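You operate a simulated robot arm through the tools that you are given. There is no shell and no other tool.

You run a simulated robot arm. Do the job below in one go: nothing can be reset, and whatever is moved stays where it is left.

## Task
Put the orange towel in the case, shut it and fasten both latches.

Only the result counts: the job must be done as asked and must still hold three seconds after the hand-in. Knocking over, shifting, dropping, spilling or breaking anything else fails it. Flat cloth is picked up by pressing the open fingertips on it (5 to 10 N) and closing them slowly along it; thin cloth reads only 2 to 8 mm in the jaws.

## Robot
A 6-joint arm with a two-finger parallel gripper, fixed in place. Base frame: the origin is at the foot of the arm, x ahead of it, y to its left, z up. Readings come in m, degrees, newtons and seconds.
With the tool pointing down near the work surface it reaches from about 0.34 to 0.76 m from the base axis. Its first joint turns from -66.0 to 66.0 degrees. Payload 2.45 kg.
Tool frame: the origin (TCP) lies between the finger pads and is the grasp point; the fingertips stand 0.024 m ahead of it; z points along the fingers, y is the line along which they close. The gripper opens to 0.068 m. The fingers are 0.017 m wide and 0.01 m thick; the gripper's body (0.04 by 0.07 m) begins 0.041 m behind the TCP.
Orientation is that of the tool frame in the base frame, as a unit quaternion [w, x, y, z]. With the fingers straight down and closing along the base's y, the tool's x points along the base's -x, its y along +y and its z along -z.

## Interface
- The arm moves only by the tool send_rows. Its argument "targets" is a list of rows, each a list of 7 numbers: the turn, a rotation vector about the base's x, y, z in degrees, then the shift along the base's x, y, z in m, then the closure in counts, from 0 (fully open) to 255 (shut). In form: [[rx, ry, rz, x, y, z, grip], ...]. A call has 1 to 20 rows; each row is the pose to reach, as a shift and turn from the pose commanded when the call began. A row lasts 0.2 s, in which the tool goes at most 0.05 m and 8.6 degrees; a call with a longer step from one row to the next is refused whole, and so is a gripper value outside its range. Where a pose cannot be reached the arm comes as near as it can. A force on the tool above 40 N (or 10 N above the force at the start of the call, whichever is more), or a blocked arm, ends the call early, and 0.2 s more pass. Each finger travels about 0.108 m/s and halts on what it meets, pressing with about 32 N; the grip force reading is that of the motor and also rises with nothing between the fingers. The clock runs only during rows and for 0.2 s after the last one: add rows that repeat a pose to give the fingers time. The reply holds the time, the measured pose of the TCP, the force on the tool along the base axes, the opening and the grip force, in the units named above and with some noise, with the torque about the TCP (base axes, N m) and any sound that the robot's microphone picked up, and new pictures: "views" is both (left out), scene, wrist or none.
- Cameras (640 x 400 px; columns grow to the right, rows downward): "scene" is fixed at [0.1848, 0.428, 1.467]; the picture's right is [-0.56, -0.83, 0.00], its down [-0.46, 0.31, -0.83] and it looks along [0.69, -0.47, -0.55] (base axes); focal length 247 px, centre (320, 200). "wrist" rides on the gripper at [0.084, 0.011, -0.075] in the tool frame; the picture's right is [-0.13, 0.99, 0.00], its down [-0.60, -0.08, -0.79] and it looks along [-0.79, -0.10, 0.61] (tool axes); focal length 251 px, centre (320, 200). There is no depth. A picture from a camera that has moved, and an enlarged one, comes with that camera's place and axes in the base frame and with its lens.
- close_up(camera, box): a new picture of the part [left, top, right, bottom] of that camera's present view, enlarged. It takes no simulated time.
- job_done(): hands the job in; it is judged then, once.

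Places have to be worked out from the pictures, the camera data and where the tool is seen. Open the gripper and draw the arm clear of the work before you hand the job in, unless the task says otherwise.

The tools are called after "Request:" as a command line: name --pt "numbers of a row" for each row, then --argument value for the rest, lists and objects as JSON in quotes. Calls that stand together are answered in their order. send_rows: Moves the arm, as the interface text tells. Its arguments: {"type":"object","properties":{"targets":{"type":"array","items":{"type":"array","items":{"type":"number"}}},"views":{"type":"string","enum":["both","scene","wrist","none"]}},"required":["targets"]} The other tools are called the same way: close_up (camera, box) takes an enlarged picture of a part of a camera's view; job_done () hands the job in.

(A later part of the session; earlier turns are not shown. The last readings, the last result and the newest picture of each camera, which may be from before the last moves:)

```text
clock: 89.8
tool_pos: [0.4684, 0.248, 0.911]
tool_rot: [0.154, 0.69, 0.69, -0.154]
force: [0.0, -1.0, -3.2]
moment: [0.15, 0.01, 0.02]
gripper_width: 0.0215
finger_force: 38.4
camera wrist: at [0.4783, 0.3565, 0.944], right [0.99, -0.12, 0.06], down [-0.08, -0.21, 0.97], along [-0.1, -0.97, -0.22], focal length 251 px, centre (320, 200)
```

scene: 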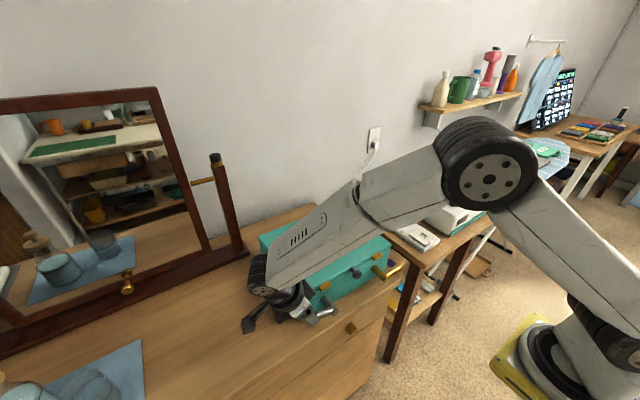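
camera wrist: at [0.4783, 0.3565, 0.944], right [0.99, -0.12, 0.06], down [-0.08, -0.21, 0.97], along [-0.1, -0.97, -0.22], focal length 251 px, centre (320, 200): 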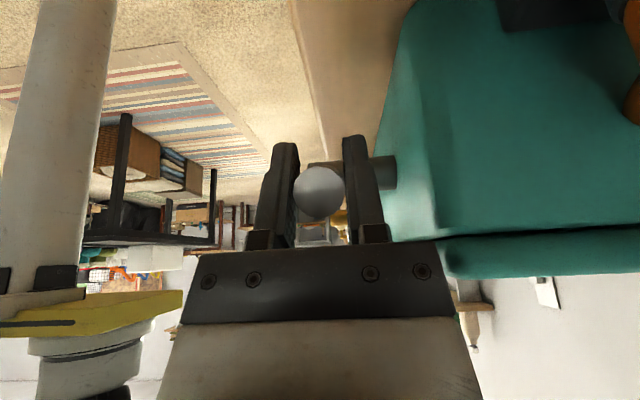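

Clean grip with almost no side load. I'll turn the lever with a coordinated roll of 32° about its pivot.

Request:
send_rows --pt "4 0 0 0 -0.0014 0.0028 230" --pt "8 0 0 0 -0.0029 0.0055 230" --pt "12 0 0 0 -0.0047 0.0081 230" --pt "16 0 0 0 -0.0066 0.0106 230" --pt "20 0 0 0 -0.0087 0.0129 230" --pt "24 0 0 0 -0.011 0.0151 230" --pt "28 0 0 0 -0.0134 0.0171 230" --pt "32 0 0 0 -0.0159 0.019 230" --pt "32 0 0 0 -0.0159 0.019 230" --views "both"

Request:
close_up --camera "scene" --box '[270, 230, 390, 330]'

```text
clock: 91.8
tool_pos: [0.468, 0.2342, 0.9322]
tool_rot: [-0.042, 0.706, 0.706, 0.045]
force: [-7.3, 20.8, 26.9]
moment: [-0.13, 0.05, -0.1]
gripper_width: 0.0215
finger_force: 38.2
camera wrist: at [0.478, 0.3084, 1.017], right [0.99, -0.13, -0.01], down [-0.08, -0.7, 0.71], along [-0.1, -0.71, -0.7], focal length 251 px, centre (320, 200)
```

scene: 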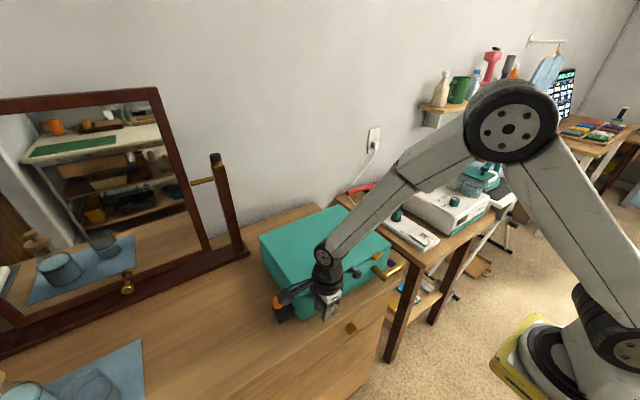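
wrist: 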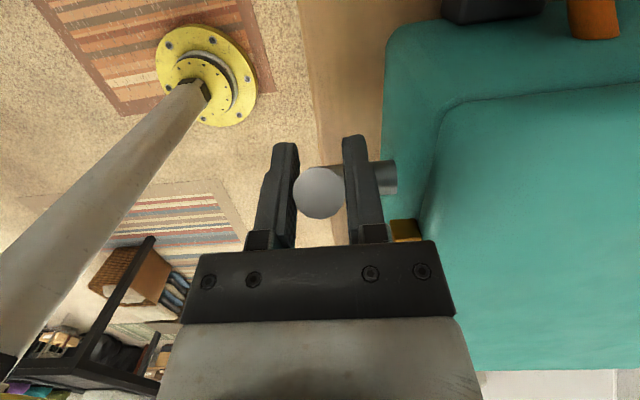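

```text
4.00 times, centred on (330, 280) of scene
camera zoom: at [0.1841, 0.4284, 1.467], right [-0.56, -0.83, 0.0], down [-0.46, 0.31, -0.84], along [0.69, -0.47, -0.55], focal length 987 px, centre (280, -120)
```

zoom: 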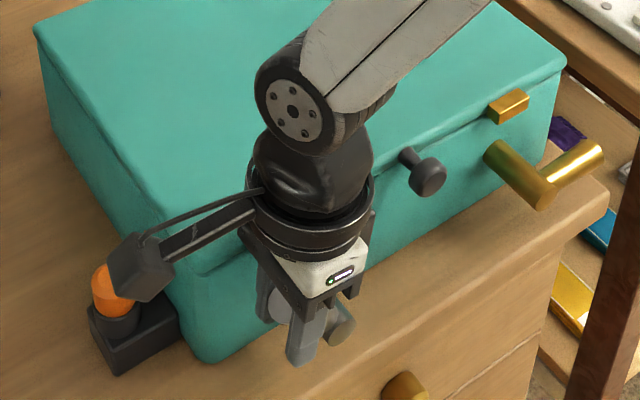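

The lever is at about 56°. The force shows I'm a few millimetres inside its true radius, so I'll correct that and continue the turn to 90°.

Request:
send_rows --pt "0 0 0 0 0.0025 0.002 230" --pt "4 0 0 0 -0.0002 0.0036 230" --pt "8 0 0 0 -0.003 0.0051 230" --pt "12 0 0 0 -0.0058 0.0064 230" --pt "16 0 0 0 -0.0088 0.0075 230" --pt "20 0 0 0 -0.0118 0.0083 230" --pt "24 0 0 0 -0.0149 0.009 230" --pt "28 0 0 0 -0.018 0.0094 230" --pt "28 0 0 0 -0.018 0.0094 230" --views "both"

Request:
close_up --camera "scene" --box '[270, 230, 390, 330]'

```text
clock: 93.8
tool_pos: [0.4678, 0.2142, 0.9428]
tool_rot: [-0.212, 0.674, 0.675, 0.214]
force: [0.0, 5.7, 33.8]
moment: [-0.21, 0.02, -0.05]
gripper_width: 0.0217
finger_force: 38.4
camera wrist: at [0.478, 0.2411, 1.0509], right [0.99, -0.11, -0.07], down [-0.08, -0.95, 0.3], along [-0.1, -0.29, -0.95], focal length 251 px, centre (320, 200)
```

scene: 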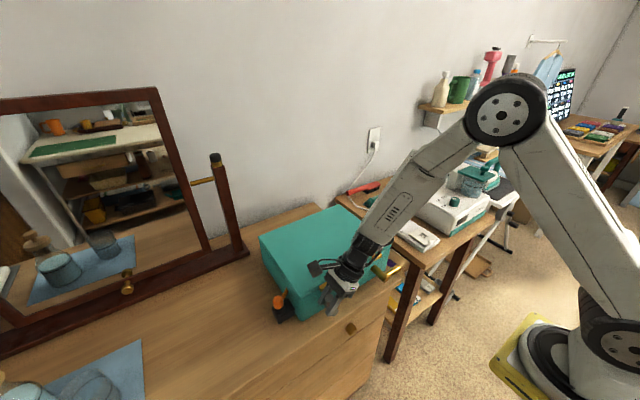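
wrist: 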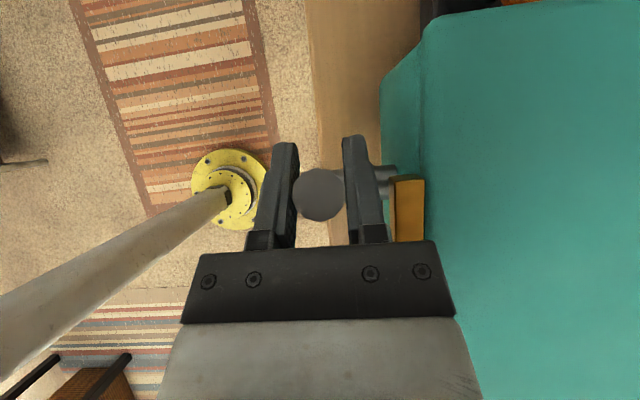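

```text
4.00 times, centred on (330, 280) of scene
camera zoom: at [0.1842, 0.4279, 1.4671], right [-0.56, -0.83, 0.0], down [-0.46, 0.31, -0.83], along [0.69, -0.47, -0.55], focal length 987 px, centre (280, -120)
```

zoom: 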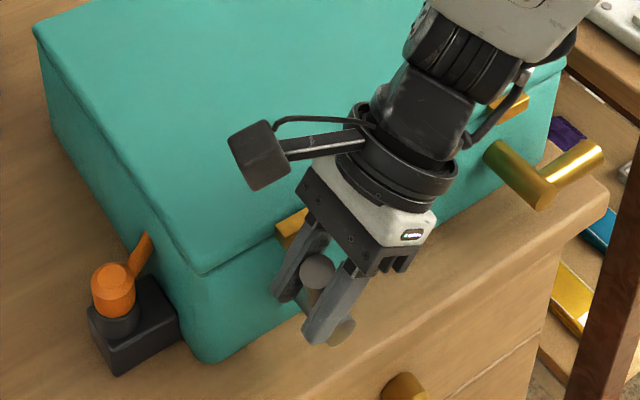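

The lever is at about 84°, with the force again mostly radial. I'll relieve it upward and complete the last few degrees.

Request:
send_rows --pt "0 0 0 0 0.001 0.003 230" --pt "4 0 0 0 -0.002 0.0034 230" --pt "8 0 0 0 -0.0052 0.0034 230" --pt "8 0 0 0 -0.0052 0.0034 230" --views "none"

```text
clock: 94.8
tool_pos: [0.4674, 0.2081, 0.9427]
tool_rot: [-0.258, 0.66, 0.657, 0.259]
force: [13.1, 1.1, -5.3]
moment: [0.18, -0.14, 0.04]
gripper_width: 0.0216
finger_force: 38.2
```

The forces are low and the lever should now be at about 92°. I'll try a few more degrees to feel for a stop or a click.

Request:
send_rows --pt "3 0 0 0 -0.0024 -0.0001 230" --pt "6 0 0 0 -0.0047 -0.0003 230" --pt "6 0 0 0 -0.0047 -0.0003 230" --views "both"

Request:
close_up --camera "scene" --box '[270, 230, 390, 330]'

Request:
close_up --camera "wrist" --box '[200, 90, 460, 260]'

```text
clock: 95.6
tool_pos: [0.4679, 0.2036, 0.9443]
tool_rot: [-0.294, 0.643, 0.644, 0.292]
force: [6.9, 8.3, 5.7]
moment: [-1.04, -0.05, 0.11]
gripper_width: 0.0215
finger_force: 38.4
camera wrist: at [0.4782, 0.2034, 1.0559], right [0.99, -0.08, -0.1], down [-0.08, -0.99, 0.06], along [-0.1, -0.06, -0.99], focal length 251 px, centre (320, 200)
```

scene: 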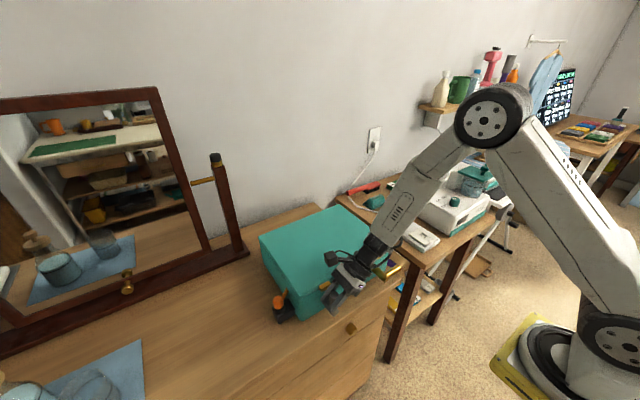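
wrist: 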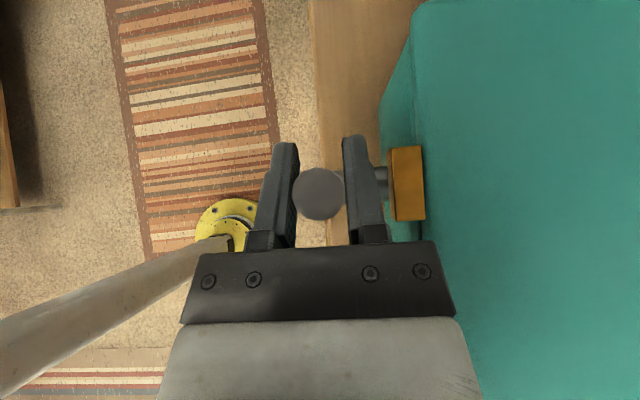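

```text
4.00 times, centred on (330, 280) of scene
camera zoom: at [0.1848, 0.4282, 1.4669], right [-0.56, -0.83, 0.0], down [-0.46, 0.31, -0.83], along [0.69, -0.47, -0.55], focal length 987 px, centre (280, -120)
```

zoom: 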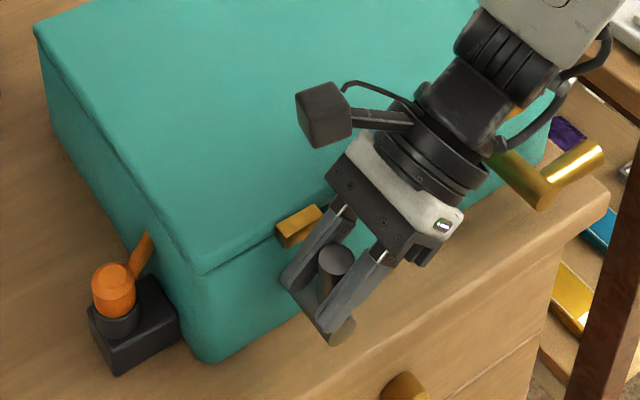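

```text
2.35 times, centred on (330, 175) of wrist
camera zoom: at [0.4782, 0.2034, 1.0559], right [0.99, -0.08, -0.1], down [-0.08, -0.99, 0.06], along [-0.1, -0.06, -0.99], focal length 592 px, centre (296, 259)
```

zoom: 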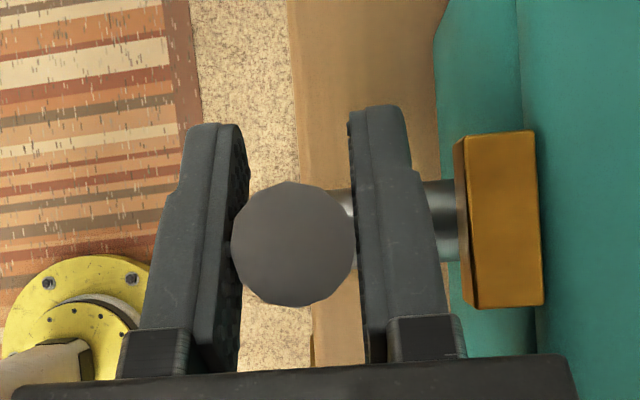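

A stop is felt just past vertical, where the moment rose to about 1 N·m, so the grey lever is turned fully up in front of its tab. I'll open only slightly to stay clear of the tab and withdraw along the tool axis.

Request:
send_rows --pt "-4 0 0 0 0.002 0 230" --pt "-4 0 0 0 0.002 0 160" --pt "-4 0 0 0 0.002 0 155" --pt "-4 0 0 0 -0.006 0.01 155" --pt "-4 0 0 0 -0.02 0.025 155" --pt "-4 0 0 0 -0.035 0.05 155" --pt "-4 0 0 0 -0.04 0.09 155" --pt "-4 0 0 0 -0.04 0.13 155" --pt "-4 0 0 0 -0.04 0.13 155" --views "both"

Request:
close_up --camera "scene" --box '[270, 220, 410, 330]'

```text
clock: 97.6
tool_pos: [0.4694, 0.1628, 1.0749]
tool_rot: [-0.27, 0.654, 0.653, 0.27]
force: [0.5, 0.6, 0.0]
moment: [-0.03, 0.0, 0.01]
gripper_width: 0.0268
finger_force: 0.1
camera wrist: at [0.4803, 0.1713, 1.1859], right [0.99, -0.09, -0.09], down [-0.08, -0.99, 0.14], along [-0.1, -0.13, -0.99], focal length 251 px, centre (320, 200)
```

scene: 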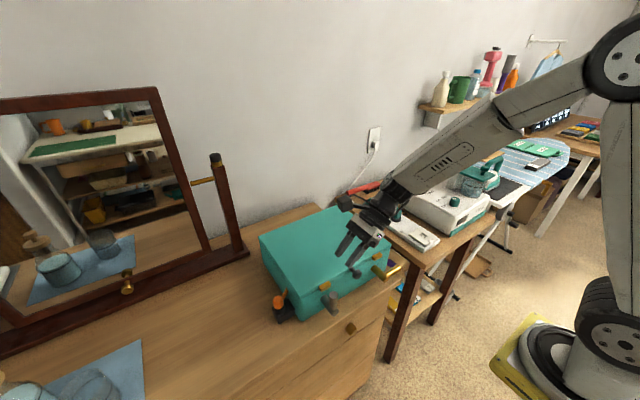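
wrist: 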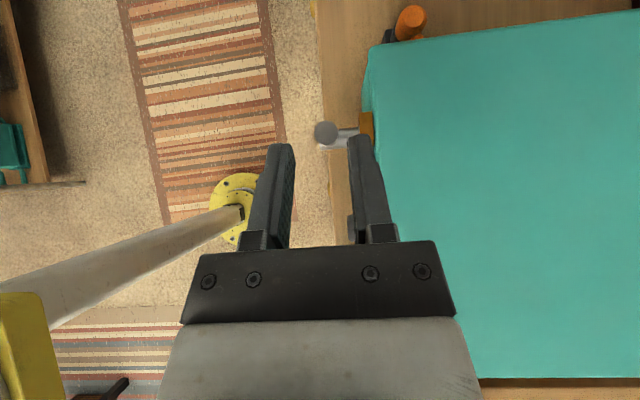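

```text
3.64 times, centred on (340, 275) of scene
camera zoom: at [0.1847, 0.428, 1.467], right [-0.56, -0.83, 0.0], down [-0.46, 0.31, -0.83], along [0.69, -0.47, -0.55], focal length 897 px, centre (247, -73)
```

zoom: 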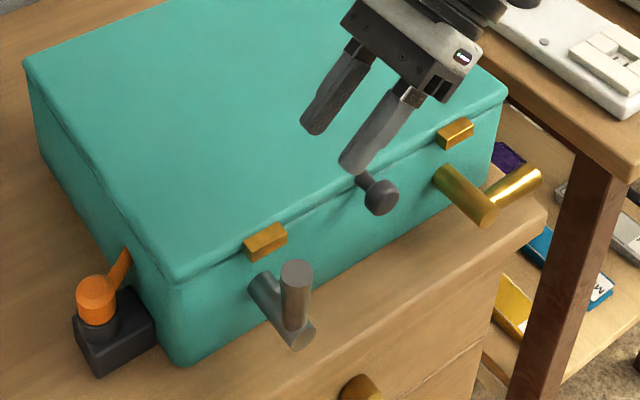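

The grey lever is up and staying there. For the gold one I'll mirror the approach with yaw +90° so the camera stays clear of the black knob. First I'll rise, unroll the tool, then yaw around at height.

Request:
send_rows --pt "-7.2 0 0 -0.01 0 0.03 120" --pt "-14.4 0 0 -0.02 0 0.06 86" --pt "-21.6 0 0 -0.03 0 0.09 86" --pt "-28.8 0 0 -0.04 0 0.11 86" --pt "-36 0 0 -0.045 -0.01 0.12 86" --pt "-43.2 0 0 -0.05 -0.02 0.12 86" --pt "-43.2 0 0 -0.05 -0.03 0.12 86" --pt "-43.2 0 0 -0.05 -0.03 0.12 86" --views "none"

```text
clock: 99.4
tool_pos: [0.4173, 0.1322, 1.1935]
tool_rot: [-0.01, 0.707, 0.707, 0.01]
force: [-0.2, -0.5, 0.2]
moment: [0.0, -0.01, -0.02]
gripper_width: 0.0449
finger_force: 0.1
```

Request:
send_rows --pt "0 0 8.5 0 -0.005 0 86" --pt "0 0 17 0 -0.01 0 86" --pt "0 0 25.5 0 -0.02 0 86" --pt "0 0 34 0 -0.03 0 86" --pt "0 0 42.5 0 -0.04 0 86" --pt "0 0 51 0 -0.05 0 86" --pt "0 0 59.5 0 -0.06 0 86" --pt "0 0 68 0 -0.07 0 86" --pt "0 0 76.5 0 -0.08 0 86" --pt "0 0 85 0 -0.09 0 86" --pt "0 0 93.5 0 -0.1 0 86" --pt "0 0 102 0 -0.11 0 86" --pt "0 0 110.5 0 -0.12 0 86" --pt "0 0 119 0 -0.13 0 86" --pt "0 0 127.5 0 -0.14 0 86" --pt "0 0 136 0 -0.15 0 86" --pt "0 0 144.5 0 -0.16 0 86" --pt "0 0 153 0 -0.17 0 86" --pt "0 0 161.5 0 -0.18 0 86" --pt "0 0 170 0 -0.18 0 86" --views "both"

```text
clock: 103.6
tool_pos: [0.4179, -0.0457, 1.1952]
tool_rot: [-0.011, -0.642, 0.766, -0.01]
force: [-0.5, 0.2, -0.5]
moment: [0.0, -0.01, 0.04]
gripper_width: 0.0451
finger_force: 0.1
camera wrist: at [0.3922, -0.1233, 1.2715], right [-0.95, 0.3, 0.0], down [0.19, 0.6, 0.77], along [0.23, 0.74, -0.63], focal length 251 px, centre (320, 200)
```

scene: 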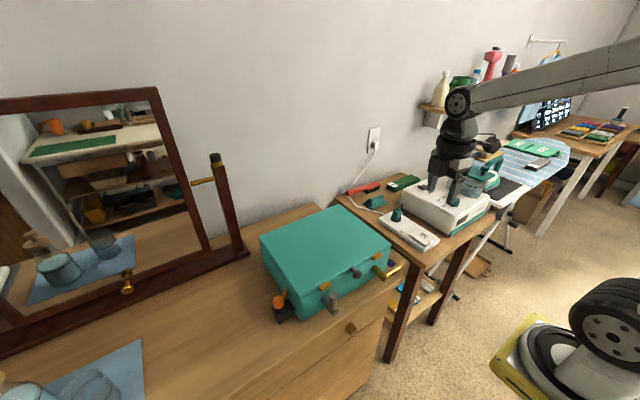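
wrist: 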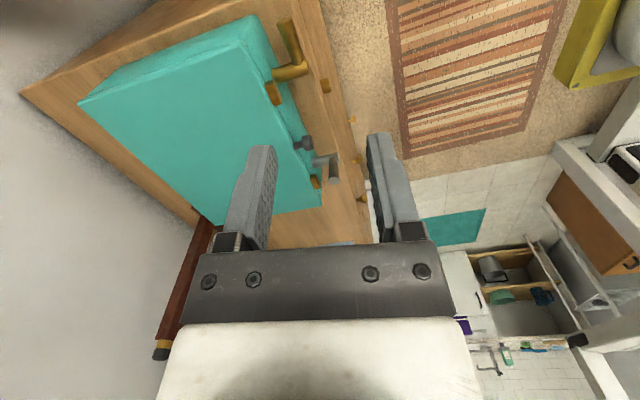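

The yaw is nearly complete. I'll finish the last 10°, remove the small tilt, and lower to the mirrored viewpoint beside the gold lever.

Request:
send_rows --pt "0.6 0 3.3 0 -0.01 -0.035 86" --pt "1.1 0 6.7 0 -0.02 -0.07 86" --pt "1.7 0 10 0 -0.03 -0.1 86" --pt "1.7 0 10 0 -0.035 -0.13 86" --pt "1.7 0 10 0 -0.035 -0.13 86" --views "both"

Request:
close_up --camera "wrist" --box '[160, 0, 480, 200]'

Request:
close_up --camera "scene" --box '[330, 210, 430, 300]'

```text
clock: 104.8
tool_pos: [0.42, -0.0823, 1.064]
tool_rot: [-0.001, -0.707, 0.707, 0.001]
force: [-0.6, -0.3, 0.6]
moment: [-0.01, 0.02, -0.02]
gripper_width: 0.0451
finger_force: 0.0
camera wrist: at [0.4083, -0.1642, 1.1385], right [-0.99, 0.13, 0.0], down [0.08, 0.6, 0.79], along [0.1, 0.79, -0.61], focal length 251 px, centre (320, 200)
```

scene: 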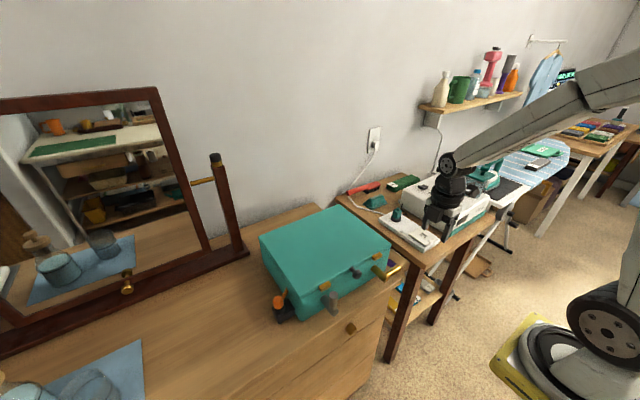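
wrist: 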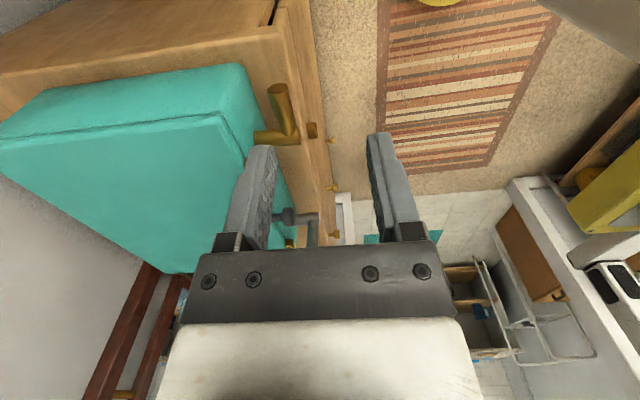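

```text
2.00 times, centred on (320, 100) of wrist
camera zoom: at [0.4083, -0.1642, 1.1385], right [-0.99, 0.13, 0.0], down [0.08, 0.6, 0.79], along [0.1, 0.79, -0.61], focal length 503 px, centre (320, 400)
```

zoom: 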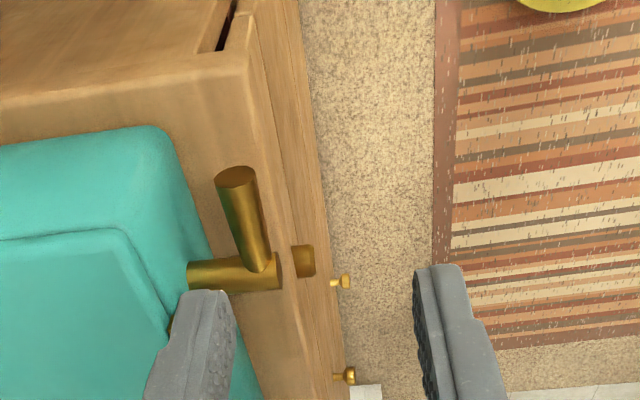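

```text
4.44 times, centred on (380, 255) of scene
camera zoom: at [0.1848, 0.428, 1.467], right [-0.56, -0.83, 0.0], down [-0.46, 0.31, -0.83], along [0.69, -0.47, -0.55], focal length 1096 px, centre (53, -44)
```

zoom: 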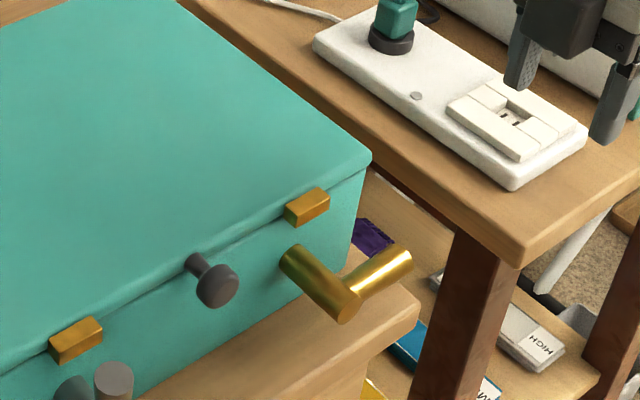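

From here the gold lever arm's axis is at x≈0.467, running from the pivot at y≈0.02 to its end at y≈−0.042. I'll pre-position with the tool rolled +20°, above and outside of the arm.

Request:
send_rows --pt "6 0 0 0.02 0.005 -0.02 86" --pt "12 0 0 0.04 0.015 -0.04 86" --pt "18 0 0 0.047 0.025 -0.07 86" --pt "20 0 0 0.047 0.033 -0.1 86" --pt "20 0 0 0.047 0.033 -0.1 86" --views "both"

Request:
close_up --camera "wrist" --box '[200, 0, 440, 150]'

Request:
close_up --camera "scene" --box '[330, 200, 450, 310]'

```text
clock: 106.0
tool_pos: [0.4651, -0.0473, 0.9643]
tool_rot: [-0.121, 0.697, -0.696, -0.125]
force: [0.1, -0.1, 0.1]
moment: [-0.01, 0.03, -0.01]
gripper_width: 0.0452
finger_force: 0.2
camera wrist: at [0.4538, -0.1503, 1.0052], right [-0.99, 0.12, 0.05], down [0.08, 0.3, 0.95], along [0.1, 0.95, -0.3], focal length 251 px, centre (320, 200)
```

scene: 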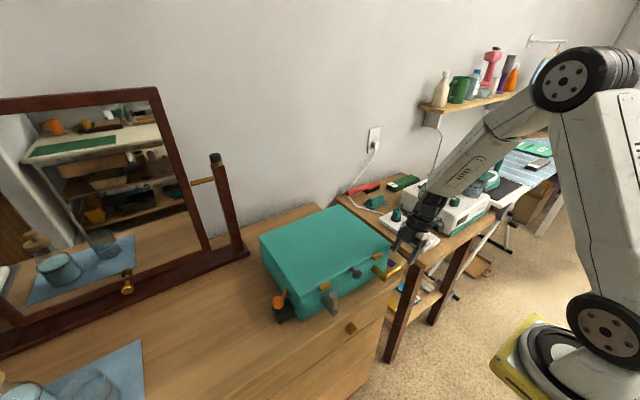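
wrist: 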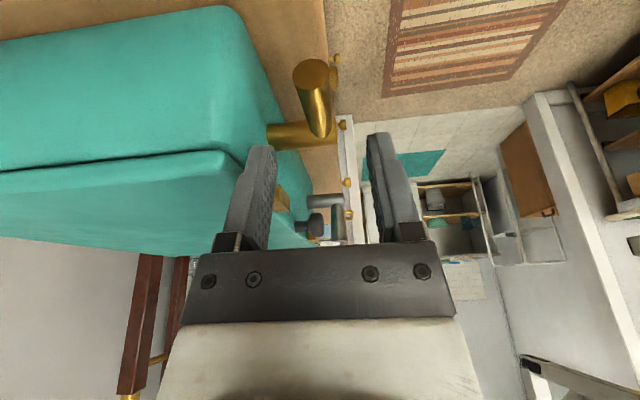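

```text
2.67 times, centred on (320, 75) of wrist
camera zoom: at [0.4538, -0.1503, 1.0052], right [-0.99, 0.12, 0.05], down [0.08, 0.3, 0.95], along [0.1, 0.95, -0.3], focal length 670 px, centre (320, 533)
```

zoom: 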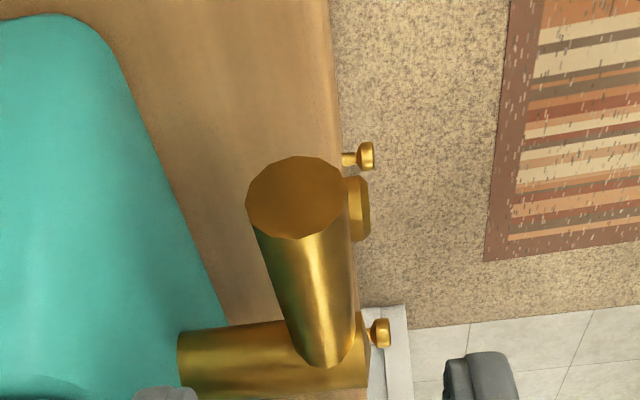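

```text
3.64 times, centred on (390, 255) of scene
camera zoom: at [0.1848, 0.428, 1.467], right [-0.56, -0.83, 0.0], down [-0.46, 0.31, -0.83], along [0.69, -0.47, -0.55], focal length 897 px, centre (66, 0)
```

zoom: 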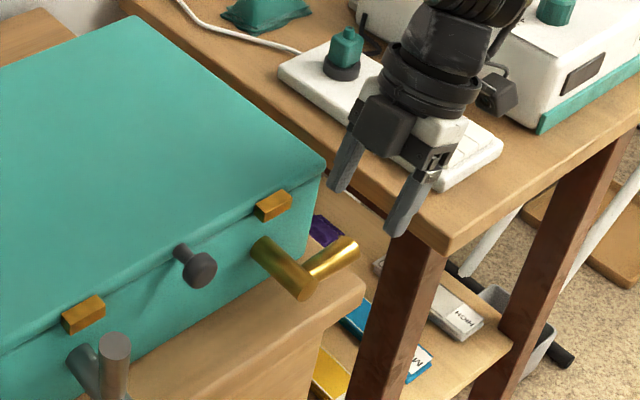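

The arm end is where expected, and the side table (top about z≈0.85) leaves room for the camera. I'll slide in along the tool axis and grip the gold lever.

Request:
send_rows --pt "0 0 0 0.001 0.008 -0.022 86" --pt "0 0 0 0.001 0.015 -0.042 86" --pt "0 0 0 0.001 0.021 -0.057 86" --pt "0 0 0 0.001 0.024 -0.065 86" --pt "0 0 0 0.001 0.024 -0.065 86" --pt "0 0 0 0.001 0.024 -0.065 150" --pt "0 0 0 0.001 0.024 -0.065 230" --pt "0 0 0 0.001 0.024 -0.065 230" --pt "0 0 0 0.001 0.024 -0.065 230" --views "both"

Request:
close_up --camera "scene" --box '[330, 200, 450, 310]'

```text
clock: 108.0
tool_pos: [0.4686, -0.0244, 0.9003]
tool_rot: [0.122, -0.696, 0.697, 0.122]
force: [22.0, 6.8, -7.1]
moment: [-0.33, -0.22, -0.06]
gripper_width: 0.0217
finger_force: 38.6
camera wrist: at [0.4562, -0.1271, 0.9415], right [-0.99, 0.12, 0.04], down [0.08, 0.3, 0.95], along [0.1, 0.95, -0.3], focal length 251 px, centre (320, 200)
```

scene: 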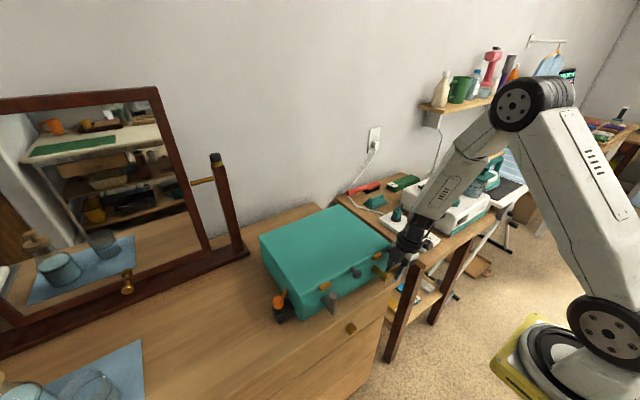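
wrist: 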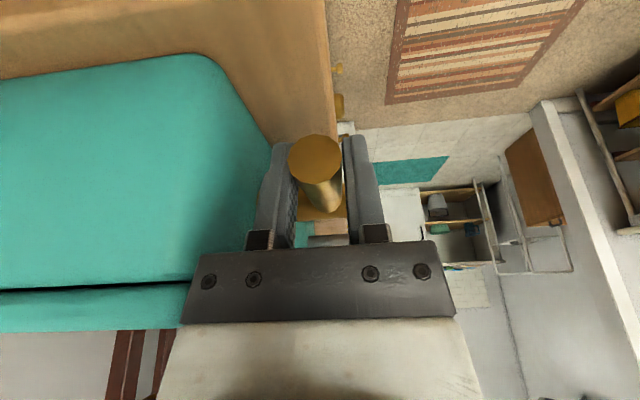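

```text
3.64 times, centred on (390, 255) of scene
camera zoom: at [0.1854, 0.4281, 1.4669], right [-0.56, -0.83, 0.0], down [-0.46, 0.31, -0.83], along [0.69, -0.47, -0.55], focal length 897 px, centre (66, 0)
```

zoom: 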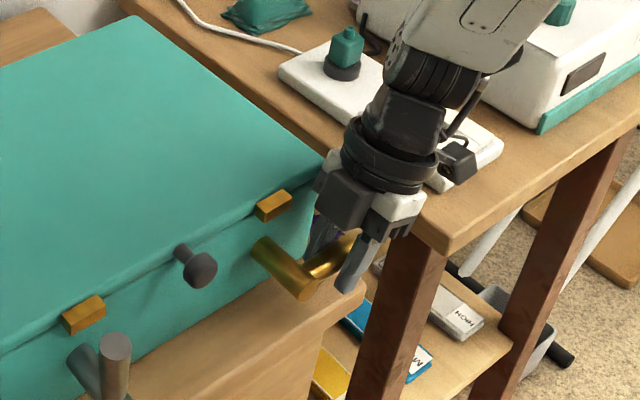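

Good grip, with some side load. I'll ease +x 1.5 mm and begin the coordinated turn, rolling negative this time, to about 32°.

Request:
send_rows --pt "0 0 0 0.0015 0 0 230" --pt "-4 0 0 0.0015 0.0005 0.0031 230" --pt "-8 0 0 0.0015 0.0011 0.0063 230" --pt "-12 0 0 0.0015 0.002 0.0093 230" --pt "-16 0 0 0.0015 0.0031 0.0123 230" --pt "-20 0 0 0.0015 0.0044 0.0152 230" --pt "-24 0 0 0.0015 0.0059 0.018 230" --pt "-28 0 0 0.0015 0.0077 0.0207 230" --pt "-32 0 0 0.0015 0.0095 0.0232 230" --pt "-32 0 0 0.0015 0.0095 0.0232 230" --views "both"

Request:
close_up --camera "scene" --box '[330, 200, 450, 310]'

```text
clock: 110.2
tool_pos: [0.4685, -0.0148, 0.9226]
tool_rot: [-0.073, -0.703, 0.704, -0.074]
force: [15.3, 14.7, -11.7]
moment: [0.02, -0.19, 0.05]
gripper_width: 0.0221
finger_force: 38.8
camera wrist: at [0.4564, -0.0805, 1.0129], right [-0.99, 0.13, -0.03], down [0.08, 0.76, 0.65], along [0.1, 0.64, -0.76], focal length 251 px, centre (320, 200)
```

scene: 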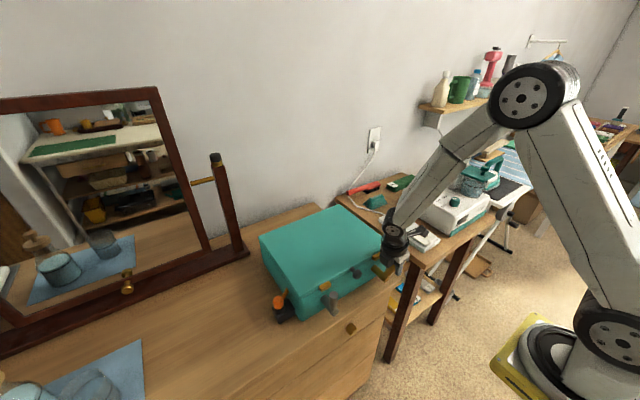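
wrist: 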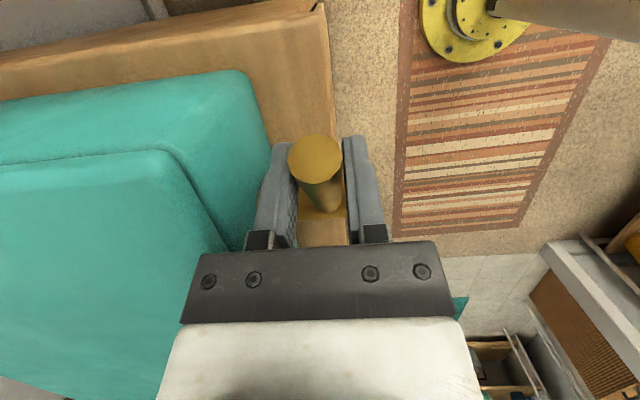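

```text
3.64 times, centred on (390, 255) of scene
camera zoom: at [0.1853, 0.4284, 1.4668], right [-0.56, -0.83, 0.0], down [-0.46, 0.31, -0.83], along [0.69, -0.47, -0.55], focal length 897 px, centre (66, 0)
```

zoom: 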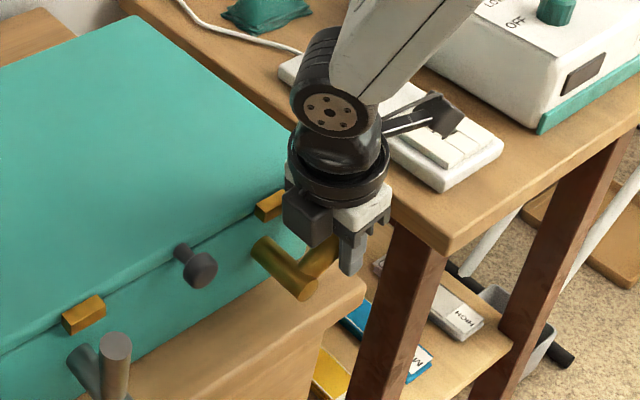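

The lever follows; the force indicates about 1–2 mm too much radius. I'll correct and continue to about 56°, then re-grip.

Request:
send_rows --pt "0 0 0 0.001 0.0012 -0.0009 230" --pt "-4 0 0 0.001 0.0033 0.0015 230" --pt "-8 0 0 0.001 0.0055 0.0038 230" --pt "-12 0 0 0.001 0.0079 0.006 230" --pt "-16 0 0 0.001 0.0104 0.0079 230" --pt "-20 0 0 0.001 0.0131 0.0097 230" --pt "-24 0 0 0.001 0.0158 0.0113 230" --pt "-24 0 0 0.001 0.0158 0.0113 230" --views "both"

Request:
close_up --camera "scene" --box '[330, 200, 450, 310]'

```text
clock: 112.0
tool_pos: [0.4679, -0.0003, 0.935]
tool_rot: [-0.221, -0.671, 0.673, -0.219]
force: [12.6, -26.0, 18.3]
moment: [-0.62, -0.12, -0.06]
gripper_width: 0.0219
finger_force: 38.7
camera wrist: at [0.4566, -0.0221, 1.0438], right [-0.99, 0.11, -0.07], down [0.08, 0.96, 0.28], along [0.1, 0.27, -0.96], focal length 251 px, centre (320, 200)
```

scene: 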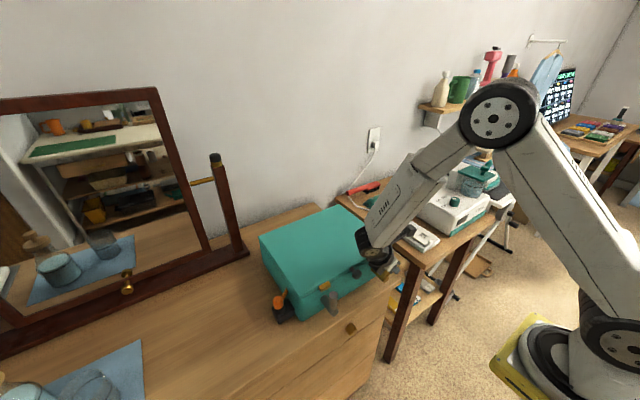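
wrist: 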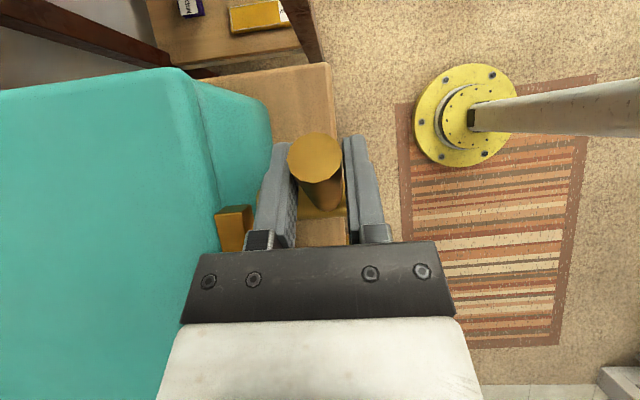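

```text
3.64 times, centred on (390, 255) of scene
camera zoom: at [0.1848, 0.4273, 1.4672], right [-0.56, -0.83, 0.0], down [-0.46, 0.31, -0.83], along [0.69, -0.47, -0.55], focal length 897 px, centre (66, 0)
```

zoom: 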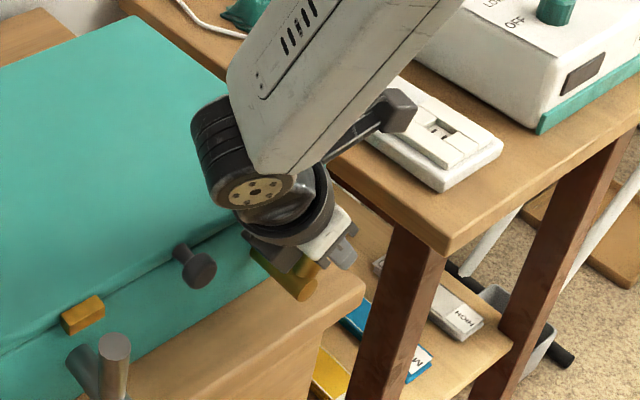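

The lever is around 50–55° and loads are rising, so I'll release, back out along the tool axis, and re-grip with the tool rolled the other way for the last part.

Request:
send_rows --pt "0 0 0 0 -0.001 0.002 200" --pt "0 0 0 0 -0.001 0.002 142" --pt "0 0 0 0 -0.001 0.002 142" --pt "0 0 0 0 0.009 0.015 142" --pt "0 0 0 0 0.02 0.03 142" --pt "0 0 0 0 0.03 0.05 142" --pt "8 0 0 0 0.025 0.075 142" --pt "16 0 0 0 0.015 0.085 120" --pt "24 0 0 0 0.005 0.085 86" --pt "32 0 0 0 -0.005 0.085 86" --pt "40 0 0 0 -0.015 0.085 86" --pt "48 0 0 0 -0.025 0.08 86" --pt "51 0 0 0 -0.025 0.075 86" --pt "51 0 0 0 -0.025 0.075 86" --views "both"

Request:
close_up --camera "scene" --box '[330, 200, 450, 310]'

Request:
close_up --camera "wrist" --box '[200, 0, 440, 150]'

```text
clock: 115.0
tool_pos: [0.4687, -0.025, 1.0076]
tool_rot: [-0.093, 0.701, -0.701, -0.094]
force: [-0.6, 0.9, -0.3]
moment: [0.01, -0.01, -0.01]
gripper_width: 0.0451
finger_force: 0.0
camera wrist: at [0.4586, -0.1247, 1.0592], right [-0.99, 0.12, 0.04], down [0.08, 0.38, 0.92], along [0.1, 0.92, -0.38], focal length 251 px, centre (320, 200)
```

scene: 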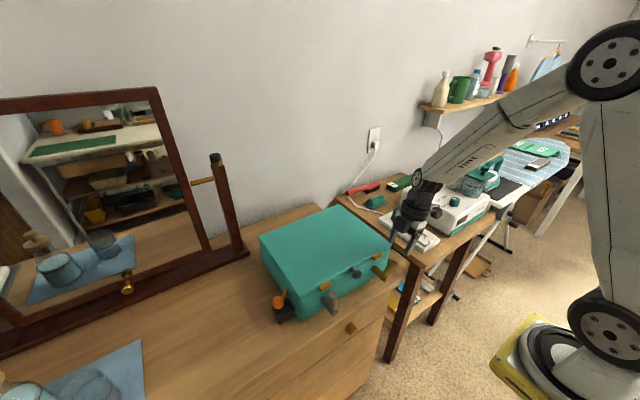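
wrist: 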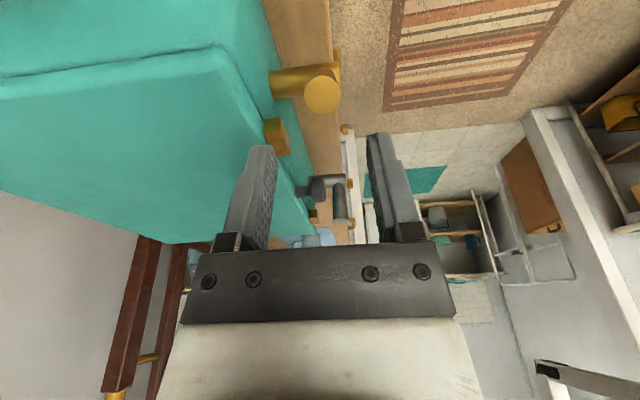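

```text
3.64 times, centred on (390, 255) of scene
camera zoom: at [0.1848, 0.428, 1.467], right [-0.56, -0.83, 0.0], down [-0.46, 0.31, -0.83], along [0.69, -0.47, -0.55], focal length 897 px, centre (66, 0)
```

zoom: 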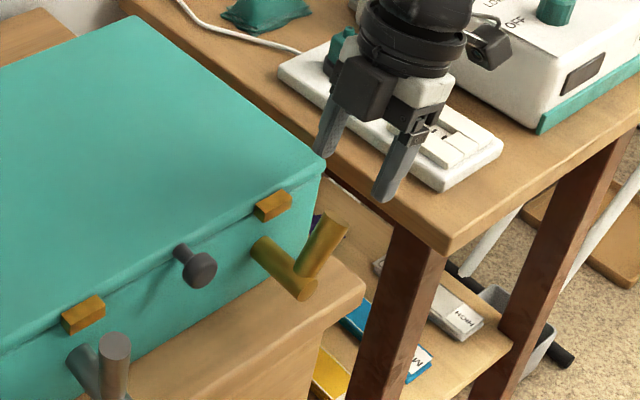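

```text
2.67 times, centred on (320, 75) of wrist
camera zoom: at [0.4586, -0.1247, 1.0592], right [-0.99, 0.12, 0.04], down [0.08, 0.38, 0.92], along [0.1, 0.92, -0.38], focal length 670 px, centre (320, 533)
```

zoom: 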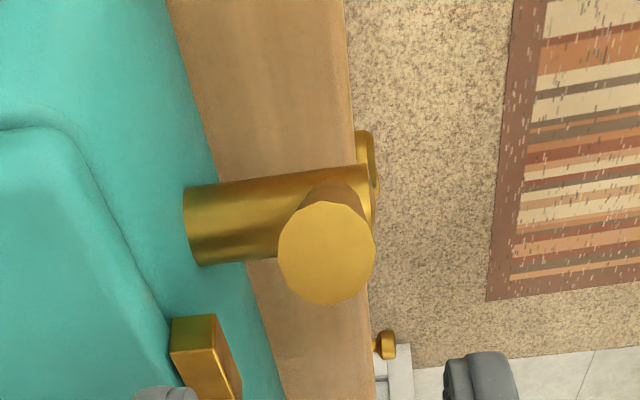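

The gold lever rests at about 58° with its end near (y −0.013, z 0.947). I'll slide in along the tool axis and grip it 45 mm from the pivot.

Request:
send_rows --pt "0 0 0 0 0.008 -0.03 86" --pt "0 0 0 0 0.014 -0.05 86" --pt "0 0 0 0 0.0205 -0.07 86" --pt "0 0 0 0 0.0214 -0.0755 86" --pt "0 0 0 0 0.0214 -0.0755 86" --pt "0 0 0 0 0.0214 -0.0755 150" --pt "0 0 0 0 0.0214 -0.0755 230" --pt "0 0 0 0 0.0214 -0.0755 230" --views "wrist"

```text
clock: 116.8
tool_pos: [0.4685, -0.0032, 0.9347]
tool_rot: [-0.091, 0.701, -0.701, -0.093]
force: [2.5, 1.9, -5.4]
moment: [-0.01, -0.24, -0.12]
gripper_width: 0.022
finger_force: 38.1
camera wrist: at [0.4565, -0.1021, 0.9846], right [-0.99, 0.12, 0.04], down [0.08, 0.38, 0.92], along [0.1, 0.92, -0.39], focal length 251 px, centre (320, 200)
```

wrist: 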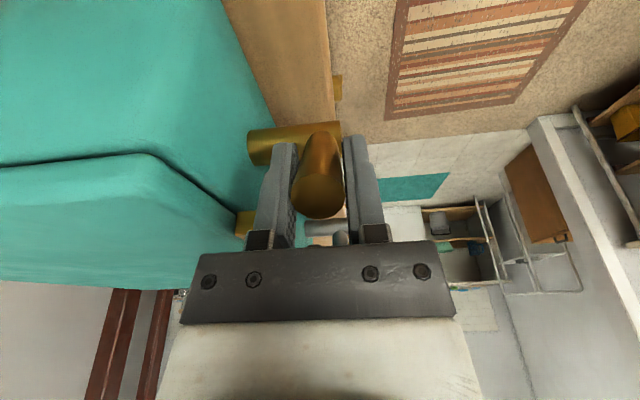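

Clean grip. I'll turn the lever through the next 28°.

Request:
send_rows --pt "-4 0 0 0 0.0027 0.0016 230" --pt "-8 0 0 0 0.0056 0.0029 230" --pt "-12 0 0 0 0.0085 0.0041 230" --pt "-16 0 0 0 0.0115 0.005 230" --pt "-20 0 0 0 0.0145 0.0058 230" --pt "-24 0 0 0 0.0176 0.0063 230" --pt "-28 0 0 0 0.0208 0.0066 230" --pt "-28 0 0 0 0.0208 0.0066 230" --views "wrist"

```text
clock: 118.6
tool_pos: [0.4672, 0.0171, 0.941]
tool_rot: [-0.081, -0.702, 0.703, -0.079]
force: [-8.9, -5.5, 28.9]
moment: [-0.18, -0.17, 0.0]
gripper_width: 0.0218
finger_force: 38.7
camera wrist: at [0.4566, -0.046, 1.0318], right [-0.99, 0.13, -0.03], down [0.08, 0.77, 0.64], along [0.1, 0.63, -0.77], focal length 251 px, centre (320, 200)
```

wrist: 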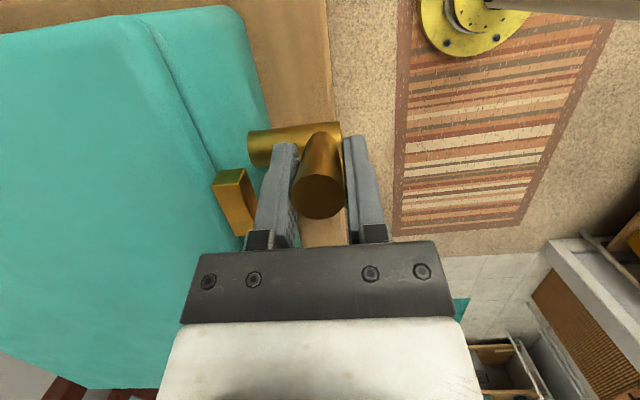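

It's at about 86° with mostly radial load. I'll relieve that upward and turn the final degrees until I feel the stop.

Request:
send_rows --pt "0 0 0 0 0 0.003 230" --pt "-4 0 0 0 0.0031 0.0031 230" --pt "-8 0 0 0 0.0063 0.003 230" --pt "-8 0 0 0 0.0063 0.003 230" --views "none"

```text
clock: 119.6
tool_pos: [0.4683, 0.0246, 0.9422]
tool_rot: [0.13, 0.695, -0.695, 0.127]
force: [9.2, -12.2, -17.0]
moment: [0.9, -0.31, 0.02]
gripper_width: 0.0217
finger_force: 38.8
```

The moment reached +0.9 N·m, mirroring the grey lever's stop. I'll relax slightly, open a little and withdraw along the tool axis.

Request:
send_rows --pt "3 0 0 0 -0.001 -0.0015 230" --pt "3 0 0 0 -0.001 -0.0015 160" --pt "3 0 0 0 -0.001 -0.0015 155" --pt "3 0 0 0 0.003 0.008 155" --pt "3 0 0 0 0.01 0.028 155" --pt "3 0 0 0 0.02 0.055 155" --pt "3 0 0 -0.01 0.02 0.095 120" --pt "3 0 0 -0.03 0.02 0.135 86" --pt "3 0 0 -0.05 0.02 0.17 86" --pt "3 0 0 -0.05 0.02 0.17 86" --views "both"

Request:
close_up --camera "scene" --box '[250, 200, 420, 330]'

Request:
close_up --camera "scene" --box '[310, 240, 410, 320]'

```text
clock: 121.8
tool_pos: [0.4195, 0.0427, 1.1151]
tool_rot: [-0.113, -0.698, 0.699, -0.109]
force: [-0.1, 0.5, 0.8]
moment: [0.0, -0.03, 0.0]
gripper_width: 0.045
finger_force: 0.1
camera wrist: at [0.4074, -0.0121, 1.212], right [-0.99, 0.12, -0.04], down [0.08, 0.82, 0.57], along [0.1, 0.56, -0.82], focal length 251 px, centre (320, 200)
```

scene: 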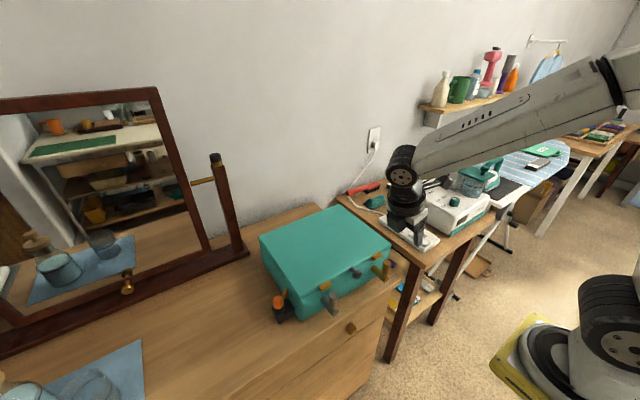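
wrist: 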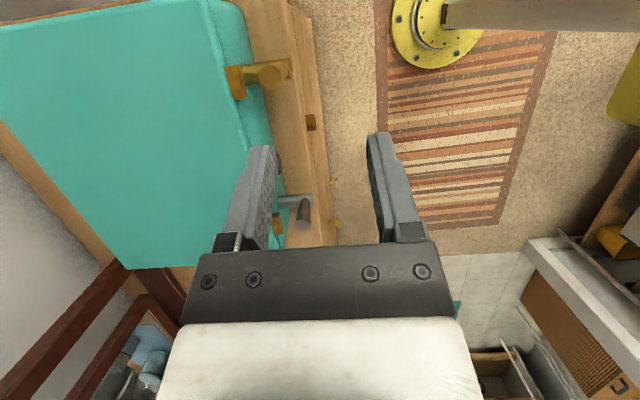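

```text
3.08 times, centred on (335, 265) of scene
camera zoom: at [0.1847, 0.428, 1.467], right [-0.56, -0.83, 0.0], down [-0.46, 0.31, -0.83], along [0.69, -0.47, -0.55], focal length 759 px, centre (274, 0)
```

zoom: 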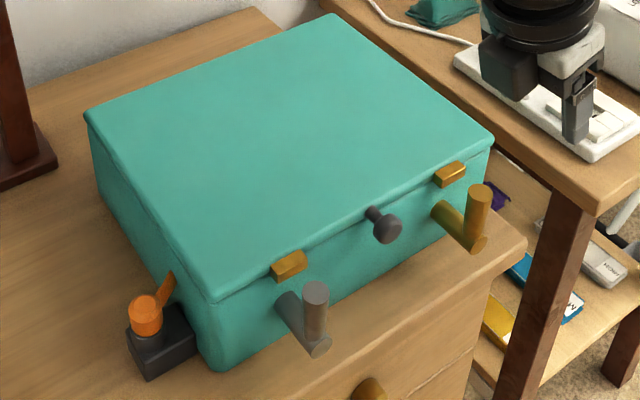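

```text
5.00 times, centred on (360, 280) of scene
camera zoom: at [0.1847, 0.428, 1.467], right [-0.56, -0.83, 0.0], down [-0.46, 0.31, -0.83], along [0.69, -0.47, -0.55], focal length 1234 px, centre (120, -200)
```

zoom: 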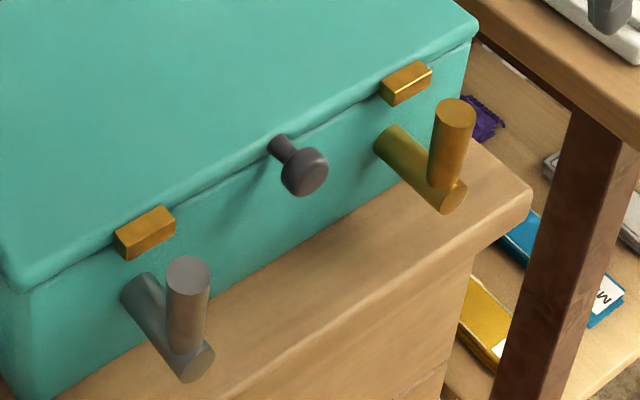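

Both levers stand upright at their stops. Before handing in I want to confirm the lid really is seated, since some views showed a dark seam. I'll undo the roll and yaw and look at the seam from the front at a low angle.

Request:
send_rows --pt "6 0 0 0 0 0.01 86" --pt "12 0 0 0 0 0.02 86" --pt "18 0 0 0 0 0.02 86" --pt "18 0 0 0 0 0.02 86" --views "none"

Request:
send_rows --pt "0 0 -8.2 -0.004 0.006 0 0" --pt "0 0 -16.4 -0.008 0.012 0 0" --pt "0 0 -24.6 -0.012 0.018 0 0" --pt "0 0 -32.8 -0.016 0.024 0 0" --pt "0 0 -41 -0.02 0.03 0 0" --pt "0 0 -49.2 -0.024 0.036 0 0" --pt "0 0 -57.4 -0.028 0.042 0 0" --pt "0 0 -65.6 -0.032 0.048 0 0" --pt "0 0 -73.8 -0.036 0.054 0 0" --pt "0 0 -82 -0.04 0.06 0 0" --pt "0 0 -90 -0.044 0.066 0 0" --pt "0 0 -90 -0.044 0.07 -0.04 0" --pt "0 0 -90 -0.044 0.07 -0.08 0" --pt "0 0 -90 -0.044 0.07 -0.12 0" --pt "0 0 -90 -0.044 0.07 -0.16 0" --pt "0 0 -90 -0.044 0.07 -0.19 0" --pt "0 0 -90 -0.044 0.07 -0.19 0" --views "wrist"

Request:
close_up --camera "wrist" --box '[220, 140, 420, 250]'

```text
clock: 122.8
tool_pos: [0.4201, 0.0439, 1.1339]
tool_rot: [0.0, -0.707, 0.707, 0.002]
force: [0.2, 0.8, -0.8]
moment: [-0.01, 0.0, -0.03]
gripper_width: 0.0449
finger_force: 0.1
```

```text
clock: 126.4
tool_pos: [0.3734, 0.1129, 0.942]
tool_rot: [0.0, 0.0, 1.0, 0.001]
force: [0.6, -0.5, 0.4]
moment: [-0.01, 0.04, 0.01]
gripper_width: 0.068
finger_force: 0.1
camera wrist: at [0.2886, 0.1255, 1.0171], right [0.13, 0.99, 0.0], down [0.6, -0.08, 0.79], along [0.79, -0.1, -0.61], focal length 251 px, centre (320, 200)
```

wrist: 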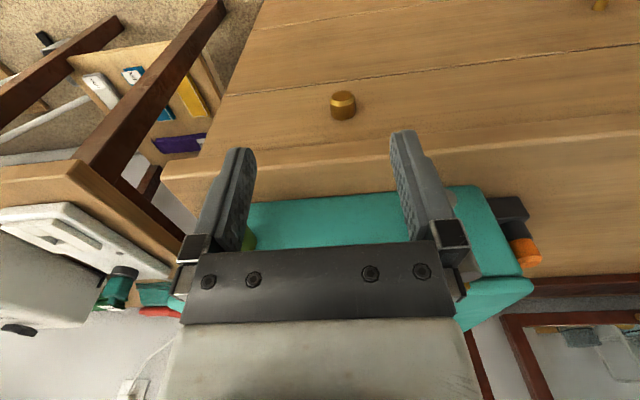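

```text
3.20 times, centred on (320, 195) of wrist
camera zoom: at [0.2886, 0.1255, 1.0171], right [0.13, 0.99, 0.0], down [0.6, -0.08, 0.79], along [0.79, -0.1, -0.61], focal length 805 px, centre (320, 216)
```

zoom: 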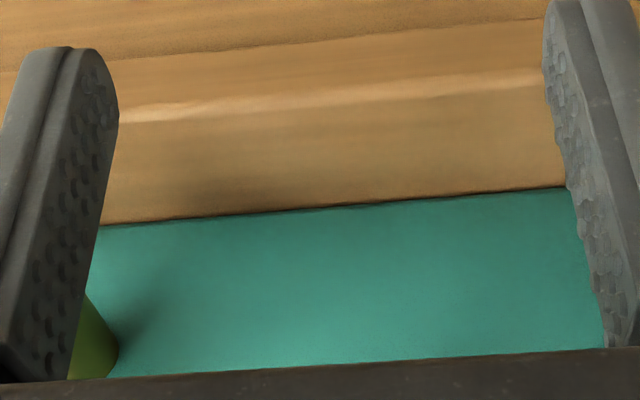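

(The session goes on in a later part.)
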